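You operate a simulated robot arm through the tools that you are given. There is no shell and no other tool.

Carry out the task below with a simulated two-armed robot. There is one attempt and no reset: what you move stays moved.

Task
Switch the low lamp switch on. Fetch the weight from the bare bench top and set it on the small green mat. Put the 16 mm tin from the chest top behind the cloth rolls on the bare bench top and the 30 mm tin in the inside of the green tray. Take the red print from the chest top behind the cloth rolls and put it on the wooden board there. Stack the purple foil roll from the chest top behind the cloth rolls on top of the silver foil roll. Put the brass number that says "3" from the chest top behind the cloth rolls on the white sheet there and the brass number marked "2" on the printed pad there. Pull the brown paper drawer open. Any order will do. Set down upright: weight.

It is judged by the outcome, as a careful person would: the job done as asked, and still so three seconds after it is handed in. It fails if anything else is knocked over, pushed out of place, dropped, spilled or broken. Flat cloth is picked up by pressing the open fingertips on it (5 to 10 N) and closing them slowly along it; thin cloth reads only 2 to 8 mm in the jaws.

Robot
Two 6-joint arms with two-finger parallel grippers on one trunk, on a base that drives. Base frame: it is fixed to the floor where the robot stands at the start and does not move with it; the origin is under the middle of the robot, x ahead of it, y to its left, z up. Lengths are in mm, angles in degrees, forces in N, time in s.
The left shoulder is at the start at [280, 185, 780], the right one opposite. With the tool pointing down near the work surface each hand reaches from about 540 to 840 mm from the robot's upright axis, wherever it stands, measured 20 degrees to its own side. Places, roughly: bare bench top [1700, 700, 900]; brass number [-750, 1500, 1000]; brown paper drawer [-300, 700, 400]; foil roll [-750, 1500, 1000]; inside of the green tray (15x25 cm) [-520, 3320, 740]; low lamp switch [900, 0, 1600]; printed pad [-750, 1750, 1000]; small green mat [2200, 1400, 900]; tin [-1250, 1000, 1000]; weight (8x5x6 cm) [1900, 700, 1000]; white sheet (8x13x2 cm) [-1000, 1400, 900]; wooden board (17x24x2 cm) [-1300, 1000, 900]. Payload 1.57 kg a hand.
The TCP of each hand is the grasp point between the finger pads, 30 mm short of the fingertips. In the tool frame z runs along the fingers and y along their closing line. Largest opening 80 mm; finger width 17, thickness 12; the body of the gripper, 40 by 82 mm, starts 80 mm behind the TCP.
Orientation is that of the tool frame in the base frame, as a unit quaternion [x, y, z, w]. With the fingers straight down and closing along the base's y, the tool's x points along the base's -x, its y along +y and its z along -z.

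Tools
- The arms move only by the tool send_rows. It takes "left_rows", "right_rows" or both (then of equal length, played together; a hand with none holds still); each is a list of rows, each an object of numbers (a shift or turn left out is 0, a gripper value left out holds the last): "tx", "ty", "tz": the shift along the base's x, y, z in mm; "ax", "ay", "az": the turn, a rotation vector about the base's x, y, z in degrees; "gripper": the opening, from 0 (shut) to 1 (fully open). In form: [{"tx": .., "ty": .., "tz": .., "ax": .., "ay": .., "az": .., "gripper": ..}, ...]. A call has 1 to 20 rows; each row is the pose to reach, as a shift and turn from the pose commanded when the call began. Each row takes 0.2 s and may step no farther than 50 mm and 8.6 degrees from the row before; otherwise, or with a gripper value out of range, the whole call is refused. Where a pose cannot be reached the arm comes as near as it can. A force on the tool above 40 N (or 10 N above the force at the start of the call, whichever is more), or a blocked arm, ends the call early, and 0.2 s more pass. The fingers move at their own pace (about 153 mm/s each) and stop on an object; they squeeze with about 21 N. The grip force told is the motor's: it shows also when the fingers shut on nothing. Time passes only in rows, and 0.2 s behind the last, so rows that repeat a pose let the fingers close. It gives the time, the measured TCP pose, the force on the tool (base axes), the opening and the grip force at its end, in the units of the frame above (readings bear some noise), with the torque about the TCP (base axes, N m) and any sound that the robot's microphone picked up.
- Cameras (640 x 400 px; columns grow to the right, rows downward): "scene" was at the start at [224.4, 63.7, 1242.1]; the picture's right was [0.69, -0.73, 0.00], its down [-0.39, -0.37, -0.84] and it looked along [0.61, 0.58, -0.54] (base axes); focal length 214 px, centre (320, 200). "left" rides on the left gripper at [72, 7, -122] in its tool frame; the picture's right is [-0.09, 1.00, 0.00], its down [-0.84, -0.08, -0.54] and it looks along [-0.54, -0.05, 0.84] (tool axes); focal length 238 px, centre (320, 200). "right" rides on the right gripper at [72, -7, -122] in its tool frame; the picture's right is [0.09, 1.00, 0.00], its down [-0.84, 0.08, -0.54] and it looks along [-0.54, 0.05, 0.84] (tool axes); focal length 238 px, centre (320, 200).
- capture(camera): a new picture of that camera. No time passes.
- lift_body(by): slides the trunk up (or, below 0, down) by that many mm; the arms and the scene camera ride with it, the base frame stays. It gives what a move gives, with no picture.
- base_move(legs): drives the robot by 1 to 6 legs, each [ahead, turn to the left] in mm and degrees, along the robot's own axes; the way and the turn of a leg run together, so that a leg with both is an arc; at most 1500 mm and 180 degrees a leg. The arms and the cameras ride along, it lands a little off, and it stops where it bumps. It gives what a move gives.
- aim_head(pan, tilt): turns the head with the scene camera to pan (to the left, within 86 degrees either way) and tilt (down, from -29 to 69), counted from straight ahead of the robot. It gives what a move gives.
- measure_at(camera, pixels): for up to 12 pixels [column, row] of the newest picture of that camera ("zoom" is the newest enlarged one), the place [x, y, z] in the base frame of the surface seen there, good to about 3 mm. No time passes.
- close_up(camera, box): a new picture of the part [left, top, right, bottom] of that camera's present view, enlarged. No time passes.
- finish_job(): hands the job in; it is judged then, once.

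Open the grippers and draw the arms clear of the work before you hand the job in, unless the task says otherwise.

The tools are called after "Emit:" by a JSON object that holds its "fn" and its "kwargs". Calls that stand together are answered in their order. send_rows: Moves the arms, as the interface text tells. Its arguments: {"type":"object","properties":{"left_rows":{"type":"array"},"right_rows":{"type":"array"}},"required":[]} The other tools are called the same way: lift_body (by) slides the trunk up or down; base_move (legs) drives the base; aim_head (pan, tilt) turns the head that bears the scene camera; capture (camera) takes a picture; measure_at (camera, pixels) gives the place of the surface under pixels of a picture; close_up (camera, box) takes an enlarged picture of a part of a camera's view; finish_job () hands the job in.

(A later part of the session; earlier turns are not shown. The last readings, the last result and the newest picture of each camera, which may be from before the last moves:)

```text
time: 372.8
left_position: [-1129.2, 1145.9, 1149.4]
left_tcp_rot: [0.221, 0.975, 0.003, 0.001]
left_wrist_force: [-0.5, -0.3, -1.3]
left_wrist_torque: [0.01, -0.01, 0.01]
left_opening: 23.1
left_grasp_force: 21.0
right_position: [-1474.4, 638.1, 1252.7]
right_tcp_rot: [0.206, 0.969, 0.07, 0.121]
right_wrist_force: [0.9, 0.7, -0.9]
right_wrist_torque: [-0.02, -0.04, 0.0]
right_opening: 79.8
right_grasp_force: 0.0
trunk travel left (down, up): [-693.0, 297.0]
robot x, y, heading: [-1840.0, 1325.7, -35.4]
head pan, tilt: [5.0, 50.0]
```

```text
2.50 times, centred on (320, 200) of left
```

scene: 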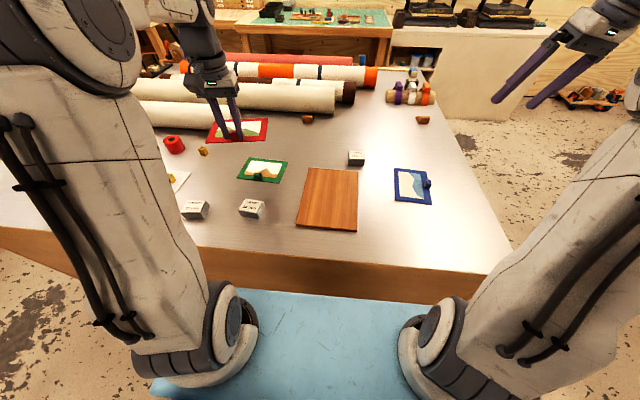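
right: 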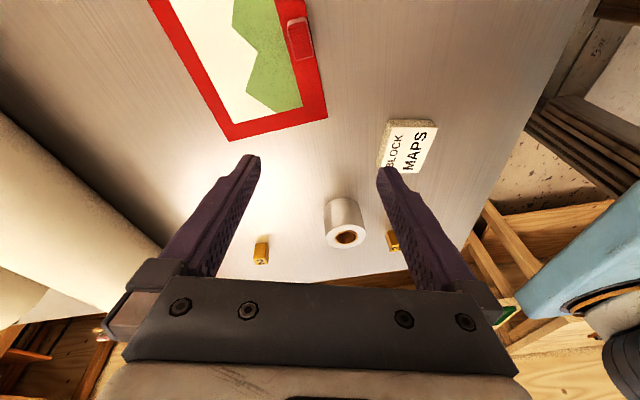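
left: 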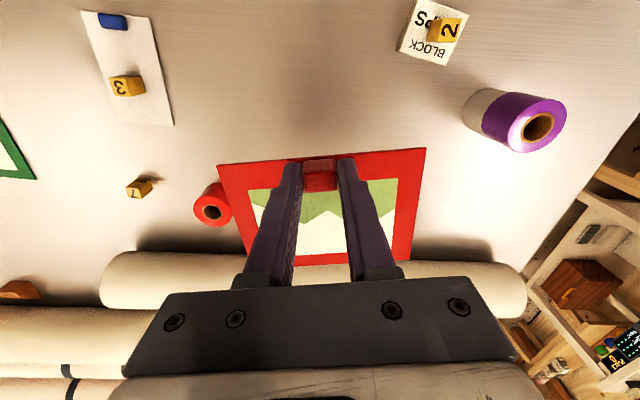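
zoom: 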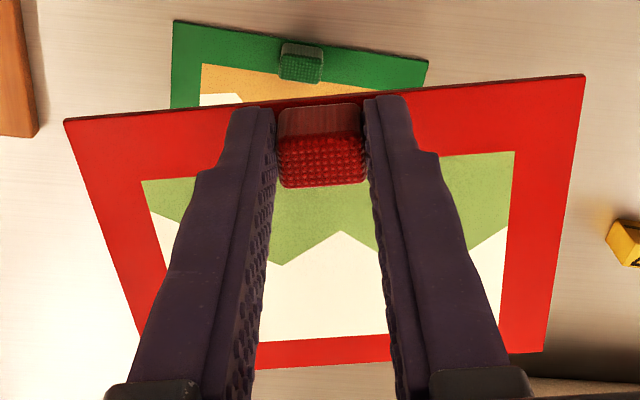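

Board centre ≈[-1286,955], top 942. I rotate the print −16° to align with the board and carry it so its centre comes over the board's centre.

Emit:
{"fn": "send_rows", "kwargs": {"left_rows": [{"tx": -26, "ty": -24, "az": -4}, {"tx": -53, "ty": -48, "az": -8}, {"tx": -80, "ty": -72, "az": -12}, {"tx": -107, "ty": -96, "az": -16}, {"tx": -134, "ty": -120, "az": -16}, {"tx": -160, "ty": -144, "az": -16}, {"tx": -187, "ty": -168, "az": -16}, {"tx": -187, "ty": -168, "tz": -50, "az": -16}, {"tx": -187, "ty": -168, "tz": -100, "az": -16}]}}

Emit:
{"fn": "capture", "kwargs": {"camera": "left"}}

Emit:
{"fn": "close_up", "kwargs": {"camera": "scene", "box": [240, 130, 440, 255]}}

```text
time: 374.8
left_position: [-1316.2, 976.6, 1049.8]
left_tcp_rot: [0.353, 0.935, 0.002, 0.002]
left_wrist_force: [-0.2, 1.5, -1.3]
left_wrist_torque: [0.02, 0.0, 0.01]
left_opening: 23.2
left_grasp_force: 20.9
right_position: [-1473.6, 639.3, 1251.7]
right_tcp_rot: [0.205, 0.969, 0.07, 0.122]
right_wrist_force: [0.4, 0.2, 0.2]
right_wrist_torque: [-0.02, -0.01, 0.01]
right_opening: 80.1
right_grasp_force: 0.1
trunk travel left (down, up): [-693.0, 297.0]
robot x, y, heading: [-1838.8, 1325.7, -35.1]
head pan, tilt: [5.0, 50.0]
```

```text
taken
```

left: 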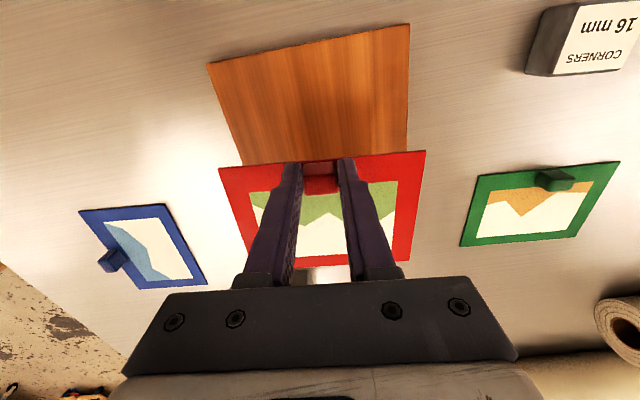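

```text
3.20 times, centred on (340, 192) of scene
```

zoom: 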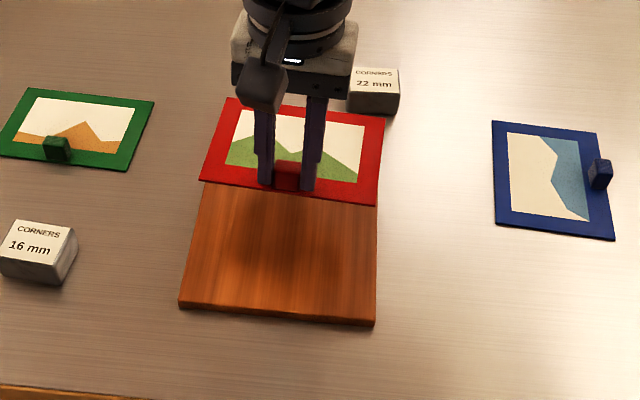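

The print is aligned over the board. I lower it onto the board.

Emit:
{"fn": "send_rows", "kwargs": {"left_rows": [{"tz": -20}, {"tz": -40}, {"tz": -58}, {"tz": -65}, {"tz": -68}, {"tz": -70}]}}

Emit:
{"fn": "capture", "kwargs": {"camera": "left"}}

```text
time: 376.2
left_position: [-1316.3, 976.6, 981.2]
left_tcp_rot: [0.354, 0.935, 0.002, 0.001]
left_wrist_force: [-0.6, 1.3, 7.4]
left_wrist_torque: [-0.24, -0.23, 0.01]
left_opening: 23.2
left_grasp_force: 20.9
right_position: [-1473.6, 638.0, 1253.8]
right_tcp_rot: [0.205, 0.969, 0.07, 0.122]
right_wrist_force: [0.2, 1.2, 0.2]
right_wrist_torque: [-0.01, -0.03, 0.0]
right_opening: 80.0
right_grasp_force: 0.1
trunk travel left (down, up): [-693.0, 297.0]
robot x, y, heading: [-1840.5, 1323.0, -35.6]
head pan, tilt: [5.0, 50.0]
```

```text
taken
```

left: 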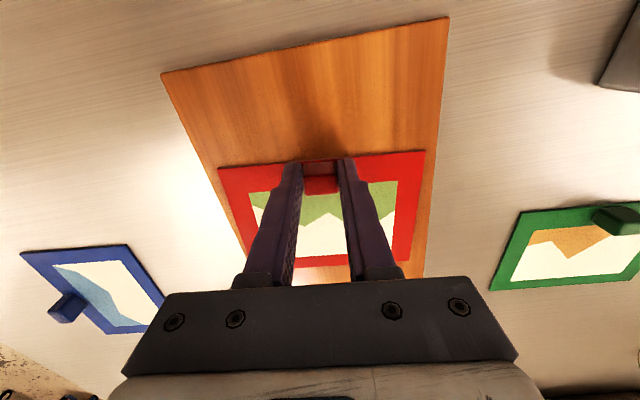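

It rests on the board (7 N). I open and lift away.

Emit:
{"fn": "send_rows", "kwargs": {"left_rows": [{"gripper": 0.4}, {"gripper": 0.55}, {"gripper": 0.7}, {"gripper": 0.7}, {"tz": 20}, {"tz": 60}, {"tz": 100}, {"tz": 130, "gripper": 1}]}}

Emit:
{"fn": "capture", "kwargs": {"camera": "left"}}

Emit:
{"fn": "close_up", "kwargs": {"camera": "scene", "box": [160, 130, 400, 280]}}

```text
time: 378.0
left_position: [-1316.6, 979.5, 1111.1]
left_tcp_rot: [0.355, 0.935, 0.003, 0.001]
left_wrist_force: [-0.4, 0.0, 0.8]
left_wrist_torque: [-0.01, -0.03, 0.05]
left_opening: 80.1
left_grasp_force: 0.0
right_position: [-1474.1, 638.2, 1252.3]
right_tcp_rot: [0.205, 0.969, 0.069, 0.122]
right_wrist_force: [0.4, -0.1, -1.3]
right_wrist_torque: [0.0, -0.04, 0.0]
right_opening: 80.0
right_grasp_force: 0.0
trunk travel left (down, up): [-693.0, 297.0]
robot x, y, heading: [-1837.7, 1324.5, -35.1]
head pan, tilt: [5.0, 50.0]
```

```text
taken
```

left: 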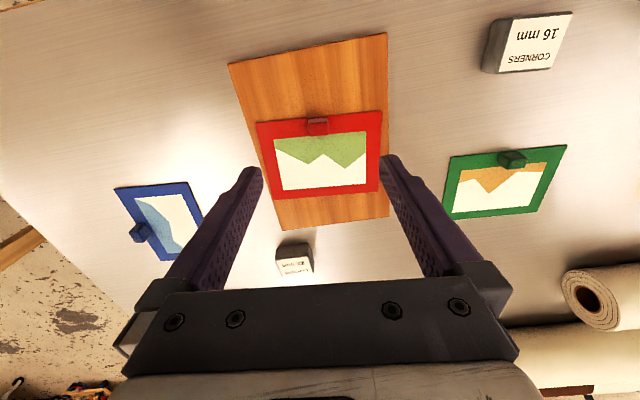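

```text
2.67 times, centred on (280, 205) of scene
```

zoom: 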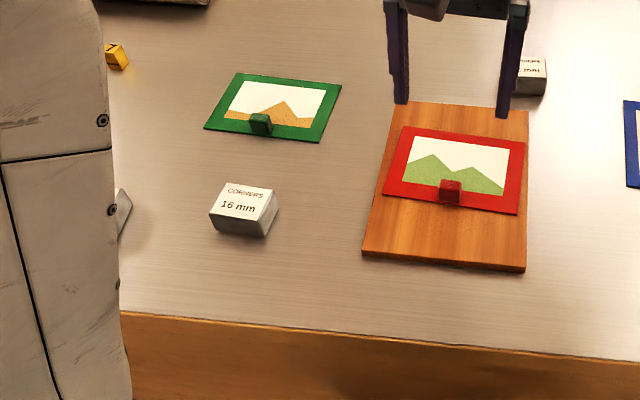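

The red print lies fully on the board. Next the 30 mm tin: I shift 300 mm back along the chest.

Emit:
{"fn": "base_move", "kwargs": {"legs": [[-130, 0], [0, 88.2], [310, 0], [0, -90], [125, 0]]}}

Emit:
{"fn": "capture", "kwargs": {"camera": "scene"}}

Emit:
{"fn": "close_up", "kwargs": {"camera": "scene", "box": [230, 170, 390, 270]}}

```text
time: 389.3
left_position: [-1139.4, 1186.7, 1110.9]
left_tcp_rot: [0.381, 0.925, 0.003, 0.0]
left_wrist_force: [0.1, 1.2, -0.6]
left_wrist_torque: [-0.04, -0.02, 0.01]
left_opening: 80.1
left_grasp_force: 0.0
right_position: [-1316.6, 855.6, 1251.3]
right_tcp_rot: [0.234, 0.962, 0.067, 0.124]
right_wrist_force: [-0.7, -0.4, -0.1]
right_wrist_torque: [-0.05, -0.03, 0.0]
right_opening: 80.0
right_grasp_force: 0.1
trunk travel left (down, up): [-693.0, 297.0]
robot x, y, heading: [-1641.8, 1566.1, -38.2]
head pan, tilt: [5.0, 50.0]
```

```text
taken
```

scene: 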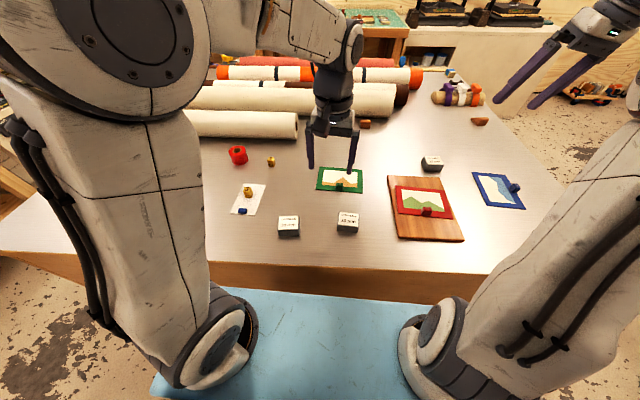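

```text
4.00 times, centred on (310, 220) of scene
```

zoom: 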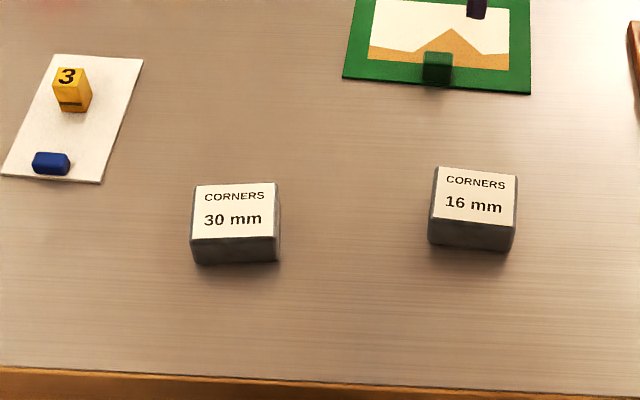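

Both tins are within reach here. I measure the tins' tops.

Emit:
{"fn": "measure_at", "kwargs": {"camera": "zoom", "pixels": [[198, 190], [273, 187], [275, 233], [195, 238], [235, 210], [440, 172], [515, 180], [510, 225], [434, 218], [475, 200], [235, 255], [470, 243]]}}

```text
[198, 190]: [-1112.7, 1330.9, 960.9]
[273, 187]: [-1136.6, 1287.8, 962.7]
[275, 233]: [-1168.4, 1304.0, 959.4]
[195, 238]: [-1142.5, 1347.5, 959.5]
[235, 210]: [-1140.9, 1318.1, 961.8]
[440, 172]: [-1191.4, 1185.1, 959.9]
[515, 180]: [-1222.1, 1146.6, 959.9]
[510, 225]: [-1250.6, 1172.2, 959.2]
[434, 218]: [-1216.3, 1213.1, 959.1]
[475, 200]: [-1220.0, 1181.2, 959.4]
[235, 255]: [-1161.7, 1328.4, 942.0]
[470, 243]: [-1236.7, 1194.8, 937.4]
```

30 mm tin: centre ≈[-1140,1318], long side at 61°. I move the left hand above it, turning +16°.

Emit:
{"fn": "send_rows", "kwargs": {"left_rows": [{"ty": 33, "az": 5}, {"ty": 66, "az": 10}, {"ty": 99, "az": 15.8}, {"ty": 131, "az": 15.8}, {"ty": 131, "tz": -35, "az": 15.8}, {"ty": 131, "tz": -62, "az": 15.8}]}}

Emit:
{"fn": "capture", "kwargs": {"camera": "left"}}

Emit:
{"fn": "close_up", "kwargs": {"camera": "left", "box": [264, 95, 376, 165]}}

```text
time: 390.7
left_position: [-1139.2, 1320.8, 1048.3]
left_tcp_rot: [0.25, 0.968, 0.002, 0.001]
left_wrist_force: [0.3, -0.2, -0.2]
left_wrist_torque: [0.01, -0.01, -0.01]
left_opening: 79.9
left_grasp_force: 0.0
right_position: [-1317.1, 856.0, 1251.3]
right_tcp_rot: [0.233, 0.962, 0.067, 0.124]
right_wrist_force: [0.1, -0.3, -0.1]
right_wrist_torque: [0.03, -0.01, 0.0]
right_opening: 80.2
right_grasp_force: 0.2
trunk travel left (down, up): [-693.0, 297.0]
robot x, y, heading: [-1642.9, 1561.9, -38.4]
head pan, tilt: [5.0, 50.0]
```

```text
taken
```

left: 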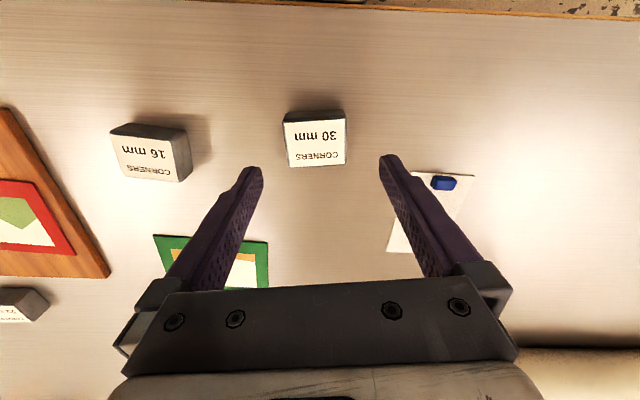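

```text
5.71 times, centred on (320, 130) of left
```

zoom: 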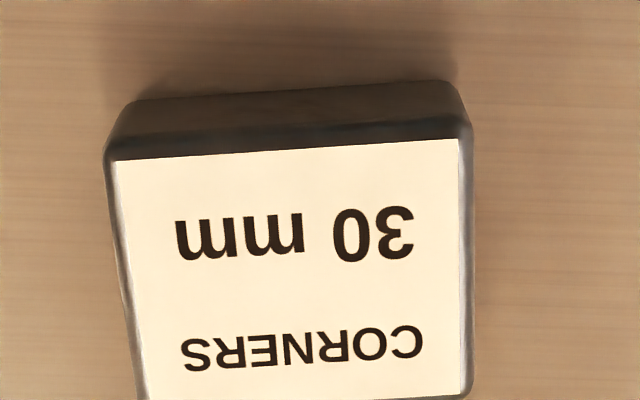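

Small corrections: rotate +3.6°, shift 3.6 mm sideways. Then I descend and grip the 30 mm tin.

Emit:
{"fn": "send_rows", "kwargs": {"left_rows": [{"tx": -1.7, "ty": -3.1, "az": 3.6, "tz": -15}, {"tx": -1.7, "ty": -3.1, "az": 3.6, "tz": -40}, {"tx": -1.7, "ty": -3.1, "az": 3.6, "tz": -65}, {"tx": -1.7, "ty": -3.1, "az": 3.6, "tz": -80}, {"tx": -1.7, "ty": -3.1, "az": 3.6, "tz": -80, "gripper": 0.75}, {"tx": -1.7, "ty": -3.1, "az": 3.6, "tz": -80, "gripper": 0.6}, {"tx": -1.7, "ty": -3.1, "az": 3.6, "tz": -80, "gripper": 0.45}, {"tx": -1.7, "ty": -3.1, "az": 3.6, "tz": -80, "gripper": 0.45}]}}

Emit:
{"fn": "capture", "kwargs": {"camera": "left"}}

```text
time: 392.5
left_position: [-1140.5, 1313.3, 968.9]
left_tcp_rot: [0.22, 0.976, 0.004, 0.001]
left_wrist_force: [0.2, 0.2, -0.3]
left_wrist_torque: [0.03, -0.01, 0.01]
left_opening: 58.6
left_grasp_force: 21.2
right_position: [-1316.5, 855.5, 1251.3]
right_tcp_rot: [0.233, 0.962, 0.067, 0.124]
right_wrist_force: [0.7, 0.3, 0.2]
right_wrist_torque: [0.02, -0.03, -0.01]
right_opening: 80.0
right_grasp_force: 0.0
trunk travel left (down, up): [-693.0, 297.0]
robot x, y, heading: [-1644.5, 1565.1, -38.5]
head pan, tilt: [5.0, 50.0]
```

```text
taken
```

left: 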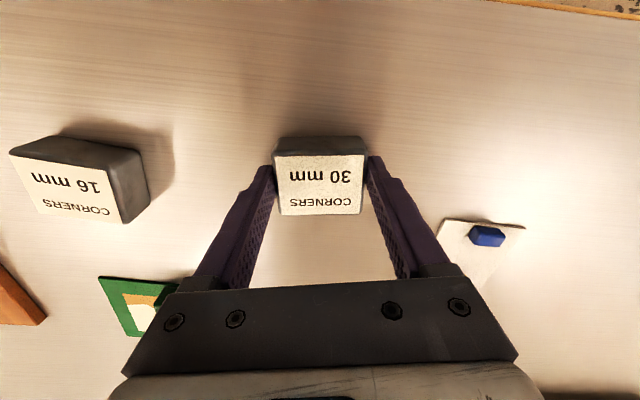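

Gripped (58.6 mm). I lift and carry it up and to the left, clearing room for the right hand to try the 16 mm tin.

Emit:
{"fn": "send_rows", "kwargs": {"left_rows": [{"tz": 10}, {"tz": 40}, {"tz": 85}, {"tz": 130}, {"tx": 25, "ty": 31, "tz": 160}, {"tx": 50, "ty": 62, "tz": 180}, {"tx": 75, "ty": 93, "tz": 180}, {"tx": 100, "ty": 125, "tz": 180}, {"tx": 125, "ty": 156, "tz": 180}]}}

Emit:
{"fn": "send_rows", "kwargs": {"right_rows": [{"tx": 15, "ty": 40, "tz": -10}, {"tx": 30, "ty": 85, "tz": -20}, {"tx": 45, "ty": 130, "tz": -35}, {"tx": 60, "ty": 175, "tz": -50}, {"tx": 75, "ty": 220, "tz": -70}, {"tx": 85, "ty": 260, "tz": -95}, {"tx": 92, "ty": 295, "tz": -120}, {"tx": 96, "ty": 320, "tz": -145}, {"tx": 96, "ty": 323, "tz": -165}]}}

Emit:
{"fn": "capture", "kwargs": {"camera": "right"}}

Emit:
{"fn": "capture", "kwargs": {"camera": "scene"}}

```text
time: 394.5
left_position: [-1013.5, 1469.6, 1145.9]
left_tcp_rot: [0.22, 0.976, 0.003, 0.001]
left_wrist_force: [-0.1, 0.6, -1.3]
left_wrist_torque: [-0.01, 0.01, 0.01]
left_opening: 58.3
left_grasp_force: 21.0
right_position: [-1316.9, 855.2, 1252.1]
right_tcp_rot: [0.233, 0.962, 0.067, 0.124]
right_wrist_force: [0.0, 0.9, -0.5]
right_wrist_torque: [0.01, -0.01, 0.01]
right_opening: 79.8
right_grasp_force: 0.1
trunk travel left (down, up): [-693.0, 297.0]
robot x, y, heading: [-1645.2, 1566.0, -38.4]
head pan, tilt: [5.0, 50.0]
```

```text
refused: row 5 steps farther than a row can; nothing moved
```

```text
taken
```

right: 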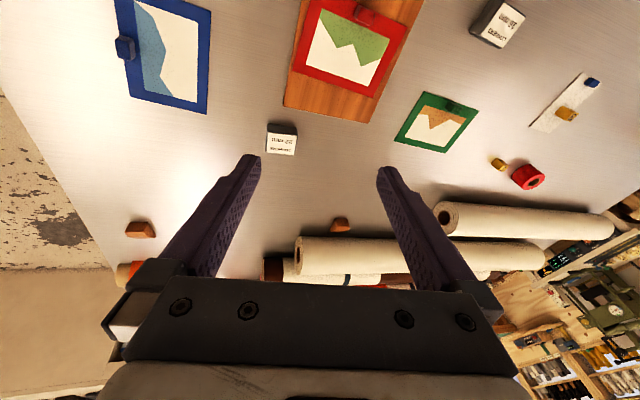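

```text
taken
```

scene: 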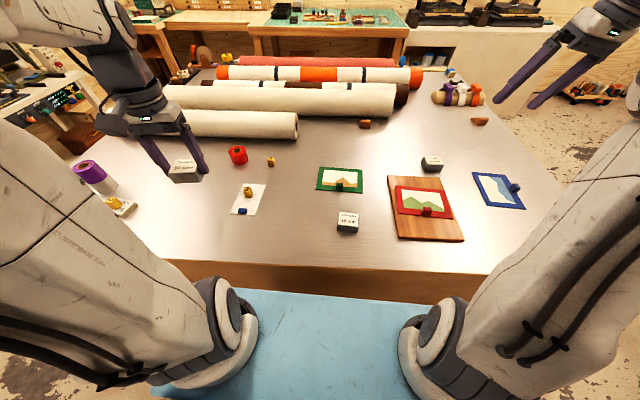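

I resend the right-hand approach with smaller steps.

Emit:
{"fn": "send_rows", "kwargs": {"right_rows": [{"tx": 10, "ty": 33, "tz": -10}, {"tx": 20, "ty": 66, "tz": -22}, {"tx": 30, "ty": 99, "tz": -38}, {"tx": 40, "ty": 132, "tz": -55}, {"tx": 50, "ty": 165, "tz": -72}, {"tx": 60, "ty": 198, "tz": -90}, {"tx": 70, "ty": 231, "tz": -108}, {"tx": 80, "ty": 264, "tz": -126}, {"tx": 90, "ty": 297, "tz": -145}, {"tx": 97, "ty": 323, "tz": -160}]}}

Emit:
{"fn": "send_rows", "kwargs": {"right_rows": [{"ax": -1.5, "ay": 5}, {"ax": -3, "ay": 10}, {"ax": -4, "ay": 15.5}, {"ax": -4, "ay": 15.5}]}}

Emit:
{"fn": "capture", "kwargs": {"camera": "right"}}

```text
time: 396.7
left_position: [-1014.5, 1470.0, 1147.1]
left_tcp_rot: [0.22, 0.975, 0.003, 0.0]
left_wrist_force: [0.3, -0.3, -0.8]
left_wrist_torque: [0.0, -0.01, 0.01]
left_opening: 58.3
left_grasp_force: 21.1
right_position: [-1233.1, 1154.9, 1082.7]
right_tcp_rot: [0.233, 0.961, 0.076, 0.128]
right_wrist_force: [-0.3, 0.2, -0.3]
right_wrist_torque: [-0.05, 0.03, 0.0]
right_opening: 80.1
right_grasp_force: 0.0
right hand out of reach, approached as far as the arm can: row 6, 7, 8, 9, 10
trunk travel left (down, up): [-693.0, 297.0]
robot x, y, heading: [-1644.5, 1563.3, -38.2]
head pan, tilt: [5.0, 50.0]
```

```text
time: 397.7
left_position: [-1014.5, 1470.2, 1147.0]
left_tcp_rot: [0.22, 0.975, 0.003, 0.0]
left_wrist_force: [0.5, -0.4, -1.2]
left_wrist_torque: [0.04, 0.0, 0.05]
left_opening: 58.2
left_grasp_force: 21.4
right_position: [-1232.2, 1154.3, 1083.4]
right_tcp_rot: [0.233, 0.961, 0.076, 0.128]
right_wrist_force: [0.2, -0.7, 0.7]
right_wrist_torque: [-0.02, 0.01, -0.02]
right_opening: 79.8
right_grasp_force: 0.1
right hand out of reach, approached as far as the arm can: row 1, 2, 3, 4
trunk travel left (down, up): [-693.0, 297.0]
robot x, y, heading: [-1641.2, 1562.2, -38.1]
head pan, tilt: [5.0, 50.0]
```

```text
taken
```

right: 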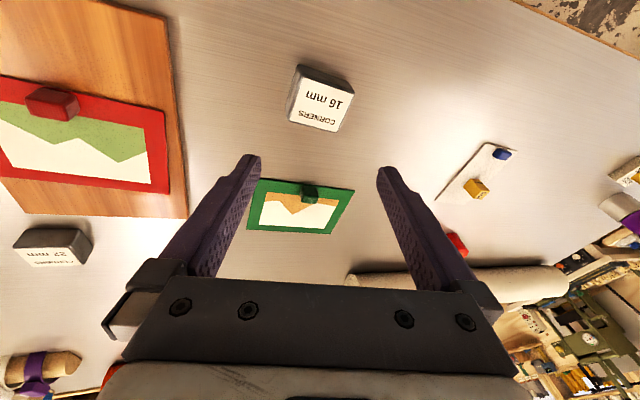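

The right wrist stays limited, so I'll carry tins one at a time with the left. I return the right hand to its tucked place.

Emit:
{"fn": "send_rows", "kwargs": {"right_rows": [{"tx": -7, "ty": -25, "tz": 20}, {"tx": -17, "ty": -58, "tz": 40}, {"tx": -27, "ty": -91, "tz": 60}, {"tx": -37, "ty": -124, "tz": 80}, {"tx": -47, "ty": -157, "tz": 100}, {"tx": -57, "ty": -190, "tz": 120}, {"tx": -67, "ty": -223, "tz": 140}, {"tx": -75, "ty": -256, "tz": 155}, {"tx": -82, "ty": -289, "tz": 165}]}}

Emit:
{"fn": "base_move", "kwargs": {"legs": [[-60, 0], [0, 91.3], [1470, 0]]}}

Emit:
{"fn": "aim_head", "kwargs": {"pan": 10, "tilt": 40}}

Emit:
{"fn": "capture", "kwargs": {"camera": "scene"}}

```text
time: 399.7
left_position: [-1014.3, 1469.5, 1146.1]
left_tcp_rot: [0.22, 0.976, 0.002, 0.0]
left_wrist_force: [-0.6, -0.1, -0.7]
left_wrist_torque: [0.0, -0.02, 0.02]
left_opening: 58.1
left_grasp_force: 21.2
right_position: [-1311.7, 866.4, 1250.3]
right_tcp_rot: [0.232, 0.961, 0.077, 0.127]
right_wrist_force: [-1.2, -0.4, 0.3]
right_wrist_torque: [-0.03, 0.02, 0.01]
right_opening: 79.8
right_grasp_force: 0.1
trunk travel left (down, up): [-693.0, 297.0]
robot x, y, heading: [-1641.8, 1560.7, -38.2]
head pan, tilt: [5.0, 50.0]
```

```text
time: 411.5
left_position: [-730.4, 3425.2, 1147.1]
left_tcp_rot: [-0.553, 0.833, 0.002, -0.001]
left_wrist_force: [0.1, -0.5, -1.1]
left_wrist_torque: [-0.01, 0.01, 0.0]
left_opening: 57.6
left_grasp_force: 20.9
right_position: [-114.6, 3155.9, 1250.1]
right_tcp_rot: [-0.533, 0.833, 0.145, 0.032]
right_wrist_force: [-0.1, -0.2, 0.1]
right_wrist_torque: [-0.03, 0.0, -0.01]
right_opening: 80.3
right_grasp_force: 0.1
trunk travel left (down, up): [-693.0, 297.0]
robot x, y, heading: [-796.3, 2793.7, 54.1]
head pan, tilt: [5.0, 50.0]
```

```text
time: 412.2
left_position: [-731.3, 3425.5, 1146.7]
left_tcp_rot: [-0.552, 0.834, 0.004, -0.003]
left_wrist_force: [1.1, -0.4, -1.2]
left_wrist_torque: [0.0, 0.01, 0.03]
left_opening: 57.7
left_grasp_force: 21.3
right_position: [-115.5, 3154.9, 1250.0]
right_tcp_rot: [-0.534, 0.832, 0.145, 0.033]
right_wrist_force: [-0.5, -0.7, -0.4]
right_wrist_torque: [-0.03, 0.0, -0.02]
right_opening: 80.1
right_grasp_force: 0.0
trunk travel left (down, up): [-693.0, 297.0]
robot x, y, heading: [-803.0, 2792.6, 53.9]
head pan, tilt: [10.0, 40.0]
```

```text
taken
```

scene: 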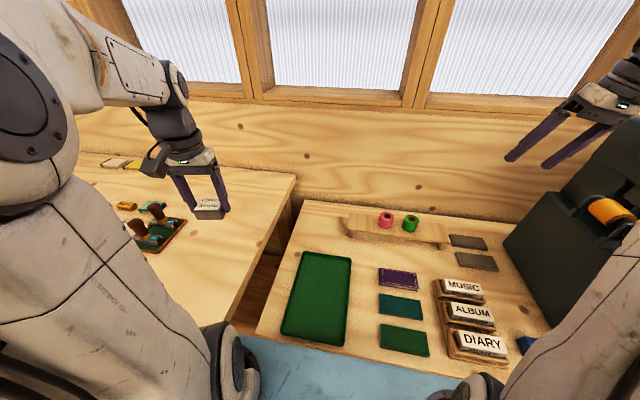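

The green tray is at (318,297). I measure its corners, inside floor and nearby edges.

Emit:
{"fn": "close_up", "kwargs": {"camera": "scene", "box": [240, 230, 400, 350]}}

Emit:
{"fn": "measure_at", "kwargs": {"camera": "scene", "pixels": [[304, 255], [350, 259], [340, 343], [283, 335], [318, 297], [315, 320], [330, 270], [295, 200], [230, 310], [260, 330], [390, 280], [270, 250]]}}

```text
3.33 times, centred on (320, 290) of scene
```

zoom: 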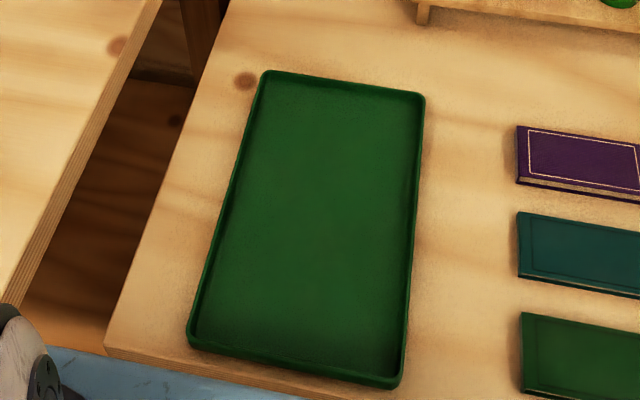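

```text
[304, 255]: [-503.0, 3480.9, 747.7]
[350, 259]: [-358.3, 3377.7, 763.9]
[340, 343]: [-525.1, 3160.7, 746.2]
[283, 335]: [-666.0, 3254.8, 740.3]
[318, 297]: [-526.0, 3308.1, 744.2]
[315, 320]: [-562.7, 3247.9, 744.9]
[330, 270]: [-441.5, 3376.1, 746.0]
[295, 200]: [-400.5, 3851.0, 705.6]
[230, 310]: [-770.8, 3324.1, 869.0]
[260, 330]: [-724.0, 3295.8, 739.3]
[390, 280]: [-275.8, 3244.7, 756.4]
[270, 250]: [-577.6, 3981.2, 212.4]
```

Tray centre ≈[-514,3317], inside floor z≈745. I move the tin over it and lower partway.

Emit:
{"fn": "send_rows", "kwargs": {"left_rows": [{"tx": 36, "ty": -18}, {"tx": 72, "ty": -36}, {"tx": 108, "ty": -55}, {"tx": 145, "ty": -73}, {"tx": 181, "ty": -91}, {"tx": 217, "ty": -109.5}, {"tx": 217, "ty": -109.5, "tz": -45}, {"tx": 217, "ty": -109.5, "tz": -90}, {"tx": 217, "ty": -109.5, "tz": -135}, {"tx": 217, "ty": -109.5, "tz": -180}, {"tx": 217, "ty": -109.5, "tz": -225}, {"tx": 217, "ty": -109.5, "tz": -270}, {"tx": 217, "ty": -109.5, "tz": -300}]}}

Emit:
{"fn": "capture", "kwargs": {"camera": "left"}}

Emit:
{"fn": "capture", "kwargs": {"camera": "scene"}}

```text
time: 415.0
left_position: [-513.1, 3315.0, 844.6]
left_tcp_rot: [-0.552, 0.834, 0.003, -0.001]
left_wrist_force: [0.1, -0.5, -0.7]
left_wrist_torque: [0.03, 0.0, 0.01]
left_opening: 57.6
left_grasp_force: 21.3
right_position: [-114.9, 3155.4, 1249.8]
right_tcp_rot: [-0.533, 0.833, 0.145, 0.033]
right_wrist_force: [0.1, -0.1, 0.0]
right_wrist_torque: [0.0, -0.01, -0.02]
right_opening: 80.1
right_grasp_force: 0.0
trunk travel left (down, up): [-693.0, 297.0]
robot x, y, heading: [-795.9, 2799.8, 54.1]
head pan, tilt: [10.0, 40.0]
```

```text
taken
```

left: 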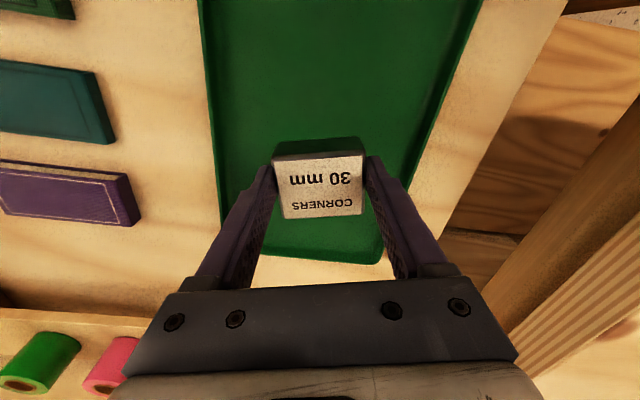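

```text
taken
```

scene: 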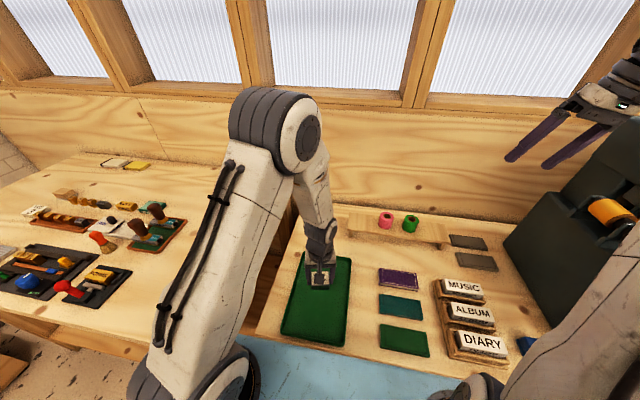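

The tin is centred in the tray. I lower it to the tray floor.

Emit:
{"fn": "send_rows", "kwargs": {"left_rows": [{"tz": -20}, {"tz": -40}, {"tz": -54}, {"tz": -58}, {"tz": -60}, {"tz": -61.5}]}}

Emit:
{"fn": "capture", "kwargs": {"camera": "left"}}

```text
time: 416.4
left_position: [-513.2, 3316.0, 786.5]
left_tcp_rot: [-0.553, 0.833, 0.003, -0.003]
left_wrist_force: [0.1, 0.3, -1.6]
left_wrist_torque: [0.01, 0.0, 0.02]
left_opening: 57.3
left_grasp_force: 20.9
right_position: [-114.3, 3154.8, 1249.0]
right_tcp_rot: [-0.533, 0.833, 0.145, 0.034]
right_wrist_force: [0.3, -0.2, 0.1]
right_wrist_torque: [0.0, 0.01, 0.02]
right_opening: 80.0
right_grasp_force: 0.0
trunk travel left (down, up): [-693.0, 297.0]
robot x, y, heading: [-795.9, 2797.1, 54.2]
head pan, tilt: [10.0, 40.0]
```

```text
taken
```

left: 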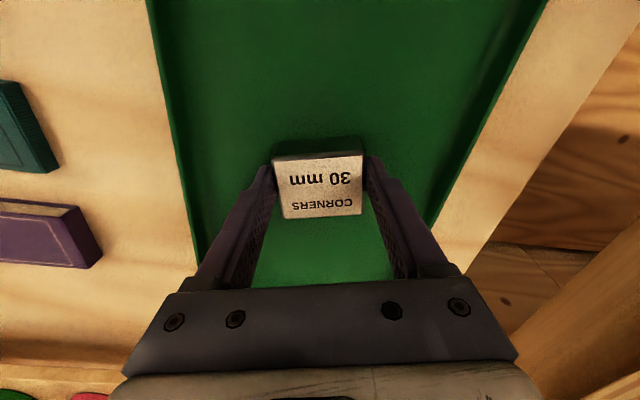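

Not touching yet. I lower further in 1 mm steps.

Emit:
{"fn": "send_rows", "kwargs": {"left_rows": [{"tz": -1.5}, {"tz": -3}, {"tz": -4}, {"tz": -5}]}}

```text
time: 417.4
left_position: [-513.5, 3315.9, 781.3]
left_tcp_rot: [-0.553, 0.833, 0.003, -0.001]
left_wrist_force: [-3.7, 1.8, 19.6]
left_wrist_torque: [0.03, 0.02, -0.1]
left_opening: 57.8
left_grasp_force: 20.8
right_position: [-115.5, 3153.2, 1250.8]
right_tcp_rot: [-0.533, 0.833, 0.145, 0.033]
right_wrist_force: [0.8, -0.9, 0.3]
right_wrist_torque: [-0.01, 0.0, -0.03]
right_opening: 80.1
right_grasp_force: 0.0
trunk travel left (down, up): [-693.0, 297.0]
robot x, y, heading: [-793.7, 2794.1, 54.0]
head pan, tilt: [10.0, 40.0]
```

Contact is firm (20 N). I relax 2 mm, open modestly and rise.

Emit:
{"fn": "send_rows", "kwargs": {"left_rows": [{"tz": 2}, {"tz": 2, "gripper": 0.8}, {"tz": 2, "gripper": 0.9}, {"tz": 2, "gripper": 0.9}, {"tz": 25}, {"tz": 60}, {"tz": 100}, {"tz": 150}, {"tz": 200}, {"tz": 250, "gripper": 1}, {"tz": 300}]}}

Emit:
{"fn": "capture", "kwargs": {"camera": "left"}}

Emit:
{"fn": "capture", "kwargs": {"camera": "scene"}}

```text
time: 419.8
left_position: [-514.5, 3315.7, 1082.1]
left_tcp_rot: [-0.552, 0.834, 0.003, -0.002]
left_wrist_force: [0.3, 0.4, 0.5]
left_wrist_torque: [-0.01, 0.02, -0.01]
left_opening: 80.0
left_grasp_force: 0.1
right_position: [-114.4, 3153.5, 1248.8]
right_tcp_rot: [-0.533, 0.833, 0.145, 0.033]
right_wrist_force: [-0.2, 0.9, -0.5]
right_wrist_torque: [-0.03, 0.0, -0.01]
right_opening: 79.9
right_grasp_force: 0.0
trunk travel left (down, up): [-693.0, 297.0]
robot x, y, heading: [-794.8, 2797.2, 54.4]
head pan, tilt: [10.0, 40.0]
```

```text
taken
```

left: 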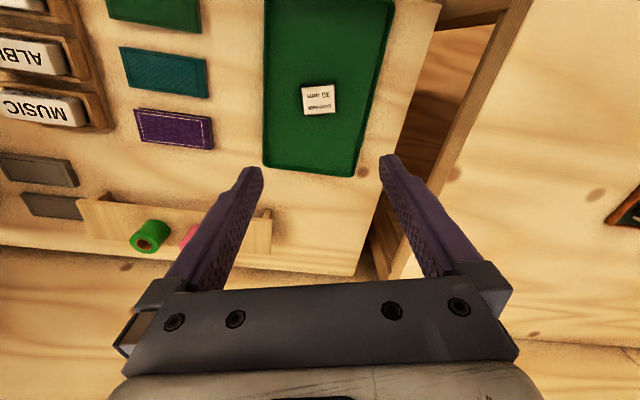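

```text
taken
```

scene: 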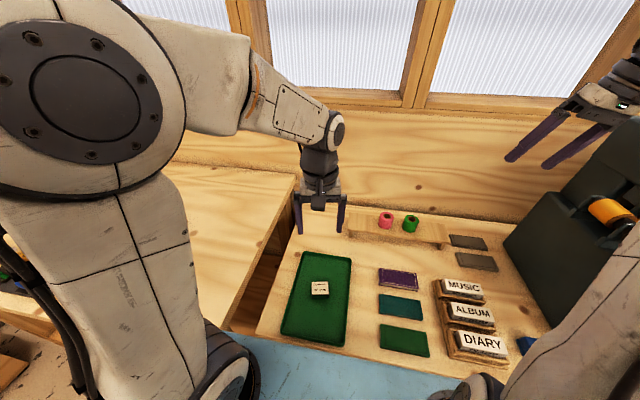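

The 30 mm tin lies in the tray. I drive back for the 16 mm tin.

Emit:
{"fn": "base_move", "kwargs": {"legs": [[-1500, 0], [-60, 0], [0, -91], [25, 0]]}}

Emit:
{"fn": "aim_head", "kwargs": {"pan": 5, "tilt": 50}}

Emit:
{"fn": "capture", "kwargs": {"camera": "scene"}}

Emit:
{"fn": "capture", "kwargs": {"camera": "left"}}

```text
time: 432.2
left_position: [-1177.5, 1194.4, 1082.0]
left_tcp_rot: [0.205, 0.979, 0.003, 0.001]
left_wrist_force: [-0.1, -0.4, 0.1]
left_wrist_torque: [-0.01, -0.01, -0.01]
left_opening: 79.9
left_grasp_force: 0.0
right_position: [-1345.0, 797.8, 1249.2]
right_tcp_rot: [0.219, 0.964, 0.079, 0.127]
right_wrist_force: [-0.3, 0.8, 0.2]
right_wrist_torque: [-0.04, -0.02, -0.01]
right_opening: 79.8
right_grasp_force: 0.0
trunk travel left (down, up): [-693.0, 297.0]
robot x, y, heading: [-1695.9, 1487.4, -36.7]
head pan, tilt: [10.0, 40.0]
```

```text
time: 433.0
left_position: [-1177.8, 1193.9, 1082.3]
left_tcp_rot: [0.207, 0.978, 0.004, 0.0]
left_wrist_force: [0.0, -0.2, -0.4]
left_wrist_torque: [-0.01, -0.03, 0.01]
left_opening: 80.0
left_grasp_force: 0.0
right_position: [-1345.5, 798.2, 1250.0]
right_tcp_rot: [0.219, 0.964, 0.079, 0.127]
right_wrist_force: [-0.6, 1.1, 0.6]
right_wrist_torque: [0.05, -0.03, 0.0]
right_opening: 80.1
right_grasp_force: 0.0
trunk travel left (down, up): [-693.0, 297.0]
robot x, y, heading: [-1695.7, 1486.3, -36.9]
head pan, tilt: [5.0, 50.0]
```

```text
taken
```

scene: 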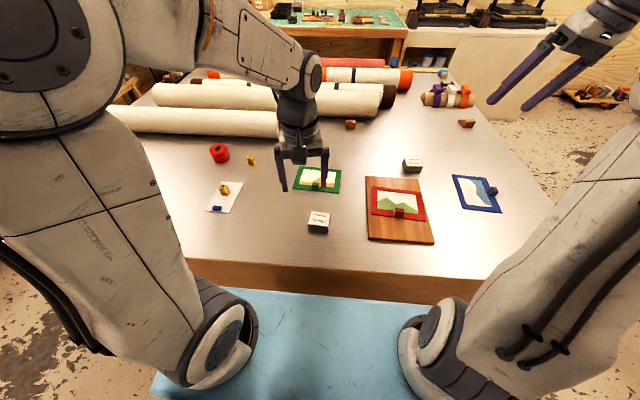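

```text
taken
```

left: 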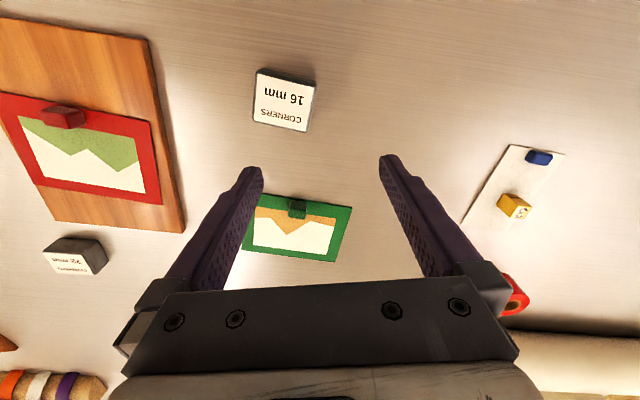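

The 16 mm tin is just ahead of the left hand. I centre over it, turning −14.5°.

Emit:
{"fn": "send_rows", "kwargs": {"left_rows": [{"tx": -21, "ty": -8, "az": -7}, {"tx": -42, "ty": -15, "az": -14.5}, {"tx": -42, "ty": -15, "tz": -34, "az": -14.5}]}}

Emit:
{"fn": "capture", "kwargs": {"camera": "left"}}

Emit:
{"fn": "close_up", "kwargs": {"camera": "left", "box": [264, 95, 376, 165]}}

```text
time: 433.8
left_position: [-1218.0, 1177.5, 1048.7]
left_tcp_rot: [0.328, 0.945, 0.004, 0.001]
left_wrist_force: [-0.7, -0.2, -0.4]
left_wrist_torque: [0.01, 0.0, -0.02]
left_opening: 79.8
left_grasp_force: 0.1
right_position: [-1346.5, 797.3, 1250.8]
right_tcp_rot: [0.219, 0.964, 0.079, 0.127]
right_wrist_force: [-0.3, 0.3, 0.1]
right_wrist_torque: [-0.02, -0.02, 0.0]
right_opening: 80.2
right_grasp_force: 0.0
trunk travel left (down, up): [-693.0, 297.0]
robot x, y, heading: [-1695.1, 1486.1, -36.6]
head pan, tilt: [5.0, 50.0]
```

```text
taken
```

left: 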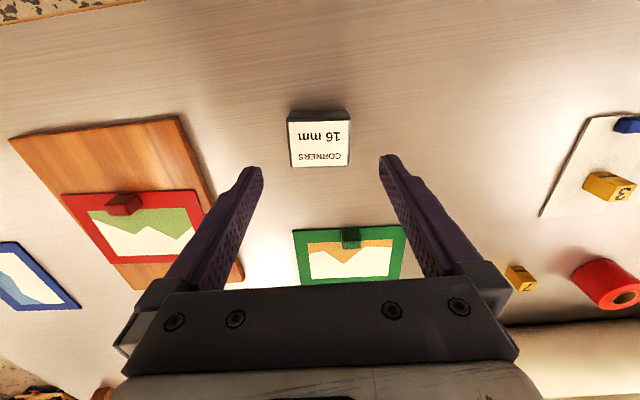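

```text
5.71 times, centred on (320, 130) of left
```

zoom: 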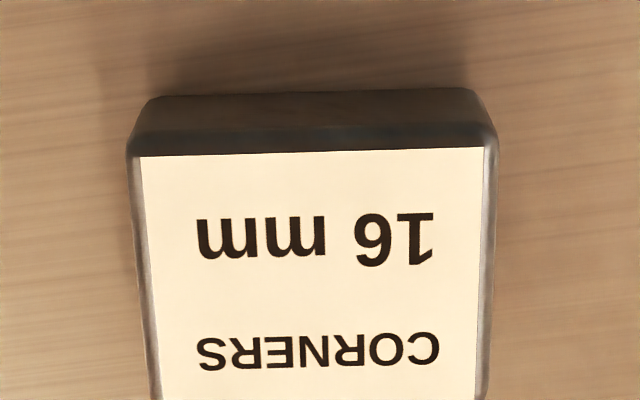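

Centred. I descend, grip and lift the 16 mm tin.

Emit:
{"fn": "send_rows", "kwargs": {"left_rows": [{"az": 1.5, "tz": -20}, {"az": 1.5, "tz": -45}, {"az": 1.5, "tz": -68}, {"az": 1.5, "tz": -80}, {"az": 1.5, "tz": -80, "gripper": 0.75}, {"az": 1.5, "tz": -80, "gripper": 0.6}, {"az": 1.5, "tz": -80, "gripper": 0.45}, {"az": 1.5, "tz": -80, "gripper": 0.45}, {"az": 1.5, "tz": -65}, {"az": 1.5, "tz": -20}, {"az": 1.5, "tz": 30}, {"az": 1.5, "tz": 80}, {"az": 1.5, "tz": 130}, {"az": 1.5, "tz": 150}]}}

Emit:
{"fn": "capture", "kwargs": {"camera": "left"}}

Emit:
{"fn": "capture", "kwargs": {"camera": "scene"}}

```text
time: 436.8
left_position: [-1218.1, 1177.0, 1196.9]
left_tcp_rot: [0.316, 0.949, 0.004, 0.002]
left_wrist_force: [0.5, 0.7, -0.5]
left_wrist_torque: [0.01, 0.01, 0.01]
left_opening: 58.7
left_grasp_force: 21.1
right_position: [-1345.2, 798.9, 1248.8]
right_tcp_rot: [0.219, 0.964, 0.079, 0.127]
right_wrist_force: [0.9, -1.2, 0.6]
right_wrist_torque: [-0.01, 0.02, 0.02]
right_opening: 80.0
right_grasp_force: 0.0
trunk travel left (down, up): [-693.0, 297.0]
robot x, y, heading: [-1696.4, 1486.7, -36.7]
head pan, tilt: [5.0, 50.0]
```

```text
taken
```

left: 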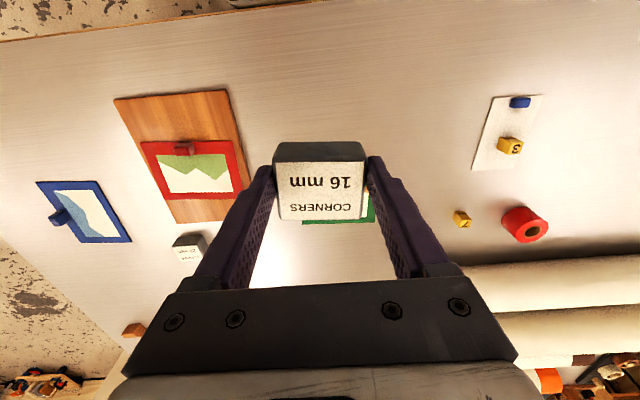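

```text
taken
```

scene: 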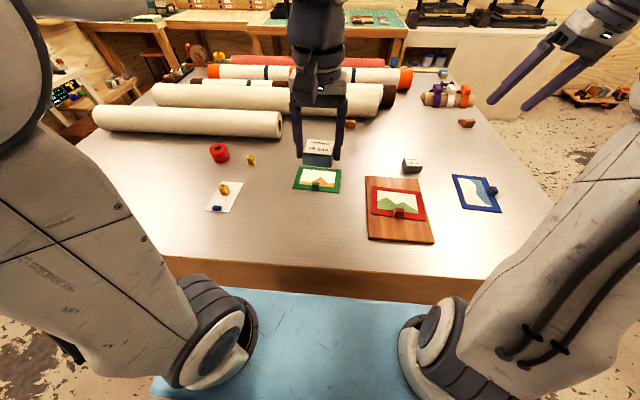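

The 16 mm tin is held. I drive round the chest's end back to the bare bench.

Emit:
{"fn": "base_move", "kwargs": {"legs": [[-100, 0], [0, 90], [1450, 0], [0, -90]]}}

Emit:
{"fn": "aim_head", "kwargs": {"pan": 0, "tilt": 30}}

Emit:
{"fn": "capture", "kwargs": {"camera": "scene"}}

```text
time: 452.2
left_position: [-429.0, 2342.1, 1196.7]
left_tcp_rot: [0.333, 0.943, 0.003, 0.0]
left_wrist_force: [0.3, -0.6, -1.3]
left_wrist_torque: [-0.01, 0.04, -0.03]
left_opening: 57.9
left_grasp_force: 20.9
right_position: [-569.3, 1968.1, 1250.3]
right_tcp_rot: [0.237, 0.96, 0.075, 0.128]
right_wrist_force: [0.1, 0.3, -0.2]
right_wrist_torque: [0.0, 0.01, 0.0]
right_opening: 80.1
right_grasp_force: 0.0
trunk travel left (down, up): [-693.0, 297.0]
robot x, y, heading: [-893.1, 2666.8, -39.2]
head pan, tilt: [5.0, 50.0]
```

```text
time: 453.1
left_position: [-428.6, 2342.6, 1195.7]
left_tcp_rot: [0.333, 0.943, 0.003, 0.001]
left_wrist_force: [-0.1, -0.2, -1.4]
left_wrist_torque: [0.03, -0.02, 0.02]
left_opening: 57.8
left_grasp_force: 20.5
right_position: [-570.2, 1967.7, 1249.5]
right_tcp_rot: [0.238, 0.96, 0.077, 0.128]
right_wrist_force: [0.4, 0.1, -0.3]
right_wrist_torque: [0.0, 0.02, 0.0]
right_opening: 79.8
right_grasp_force: 0.1
trunk travel left (down, up): [-693.0, 297.0]
robot x, y, heading: [-892.0, 2666.3, -39.1]
head pan, tilt: [0.0, 30.0]
```

```text
taken
```

scene: 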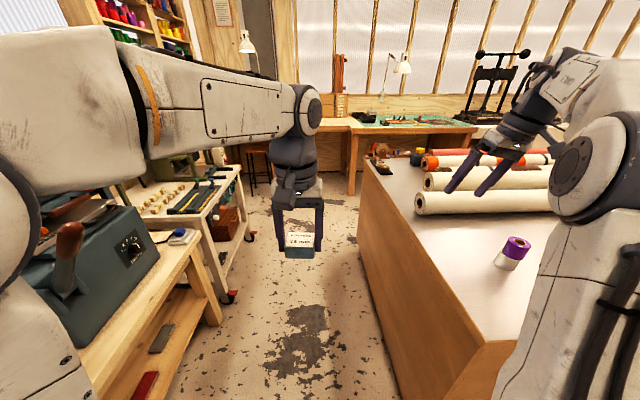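

The corridor ahead is clear. I straighten slightly left and drive through to the bare bench.

Emit:
{"fn": "base_move", "kwargs": {"legs": [[0, 3.6], [1300, 0], [1150, 0]]}}

Emit:
{"fn": "capture", "kwargs": {"camera": "scene"}}

```text
time: 465.5
left_position: [1603.8, 964.6, 1195.3]
left_tcp_rot: [0.297, 0.955, 0.003, 0.001]
left_wrist_force: [-0.6, -0.2, -1.0]
left_wrist_torque: [0.0, 0.02, 0.0]
left_opening: 57.6
left_grasp_force: 20.8
right_position: [1491.8, 579.9, 1249.5]
right_tcp_rot: [0.2, 0.968, 0.081, 0.125]
right_wrist_force: [0.7, 0.1, 0.5]
right_wrist_torque: [0.0, -0.02, 0.01]
right_opening: 80.2
right_grasp_force: 0.0
trunk travel left (down, up): [-693.0, 297.0]
robot x, y, heading: [1119.2, 1254.4, -34.4]
head pan, tilt: [0.0, 30.0]
```

```text
taken
```

scene: 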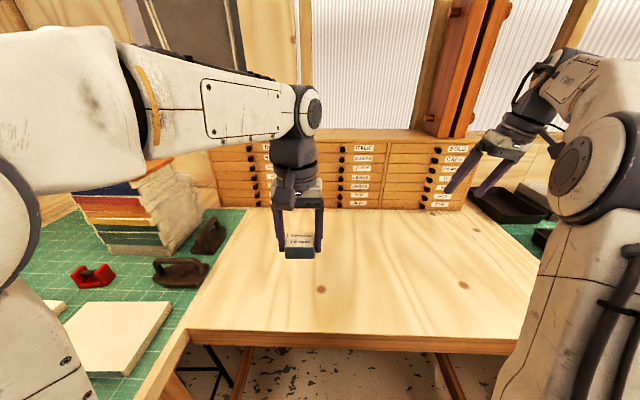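

At the bare bench; the weight is still upright on the mat. I move the tin over the bench's middle and lower it.

Emit:
{"fn": "send_rows", "kwargs": {"left_rows": [{"tx": 27, "ty": -25}, {"tx": 54, "ty": -50}, {"tx": 81, "ty": -75}, {"tx": 108, "ty": -99}, {"tx": 108, "ty": -99, "tz": -42}, {"tx": 108, "ty": -99, "tz": -84}, {"tx": 108, "ty": -99, "tz": -126}, {"tx": 108, "ty": -99, "tz": -168}, {"tx": 108, "ty": -99, "tz": -200}, {"tx": 108, "ty": -99, "tz": -214}, {"tx": 108, "ty": -99, "tz": -219}]}}

Emit:
{"fn": "capture", "kwargs": {"camera": "left"}}

```text
time: 467.9
left_position: [1711.5, 866.1, 977.7]
left_tcp_rot: [0.297, 0.955, 0.002, 0.002]
left_wrist_force: [0.3, 0.0, -2.1]
left_wrist_torque: [0.0, 0.0, -0.04]
left_opening: 57.8
left_grasp_force: 20.7
right_position: [1492.7, 580.6, 1249.2]
right_tcp_rot: [0.201, 0.968, 0.081, 0.125]
right_wrist_force: [0.1, 0.1, 0.4]
right_wrist_torque: [-0.03, -0.01, 0.02]
right_opening: 80.4
right_grasp_force: 0.0
trunk travel left (down, up): [-693.0, 297.0]
robot x, y, heading: [1119.0, 1254.8, -34.5]
head pan, tilt: [0.0, 30.0]
```

```text
taken
```

left: 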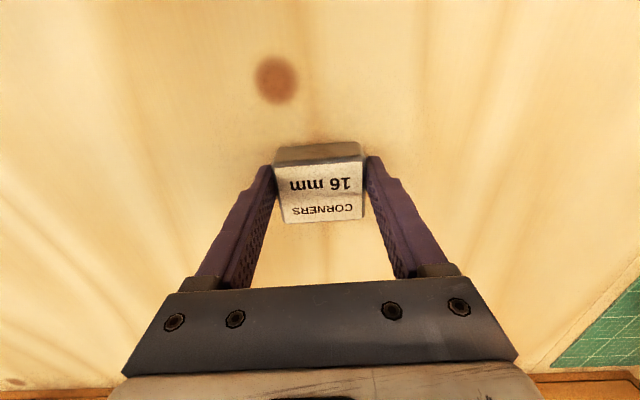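

Almost down. I lower in 1 mm steps until it bears.

Emit:
{"fn": "send_rows", "kwargs": {"left_rows": [{"tz": -1.5}, {"tz": -3}, {"tz": -4}, {"tz": -5}]}}

```text
time: 468.9
left_position: [1712.5, 864.9, 972.8]
left_tcp_rot: [0.296, 0.955, 0.002, 0.0]
left_wrist_force: [0.6, 0.2, 0.9]
left_wrist_torque: [-0.06, -0.04, 0.02]
left_opening: 57.4
left_grasp_force: 20.8
right_position: [1491.9, 580.1, 1250.9]
right_tcp_rot: [0.201, 0.968, 0.081, 0.125]
right_wrist_force: [0.3, 0.4, 0.4]
right_wrist_torque: [-0.01, -0.01, 0.0]
right_opening: 79.8
right_grasp_force: 0.2
trunk travel left (down, up): [-693.0, 297.0]
robot x, y, heading: [1118.0, 1253.4, -34.3]
head pan, tilt: [0.0, 30.0]
```

Contact is just beginning. One more millimetre, then I release and rise.

Emit:
{"fn": "send_rows", "kwargs": {"left_rows": [{"tz": -0.8}, {"tz": -1.2}, {"tz": -1.2, "gripper": 0.8}, {"tz": -1.2, "gripper": 1.0}, {"tz": -1.2, "gripper": 1.0}, {"tz": 20}, {"tz": 60}, {"tz": 105}, {"tz": 150}, {"tz": 195}]}}

Emit:
{"fn": "capture", "kwargs": {"camera": "left"}}

Emit:
{"fn": "capture", "kwargs": {"camera": "scene"}}

```text
time: 471.1
left_position: [1712.5, 867.4, 1167.6]
left_tcp_rot: [0.296, 0.955, 0.003, 0.0]
left_wrist_force: [-0.7, 0.2, -0.5]
left_wrist_torque: [-0.01, 0.02, 0.02]
left_opening: 80.0
left_grasp_force: 0.0
right_position: [1491.4, 580.3, 1248.7]
right_tcp_rot: [0.2, 0.968, 0.081, 0.125]
right_wrist_force: [0.2, 0.1, -0.1]
right_wrist_torque: [-0.03, 0.0, -0.01]
right_opening: 79.9
right_grasp_force: 0.1
trunk travel left (down, up): [-693.0, 297.0]
robot x, y, heading: [1119.4, 1254.5, -34.2]
head pan, tilt: [0.0, 30.0]
```

```text
taken
```

left: 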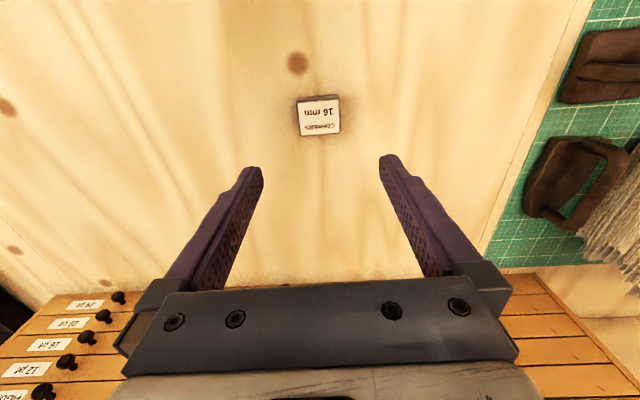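

```text
taken
```

scene: 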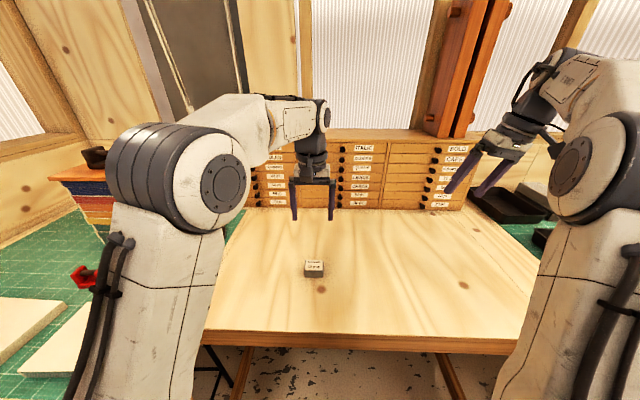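

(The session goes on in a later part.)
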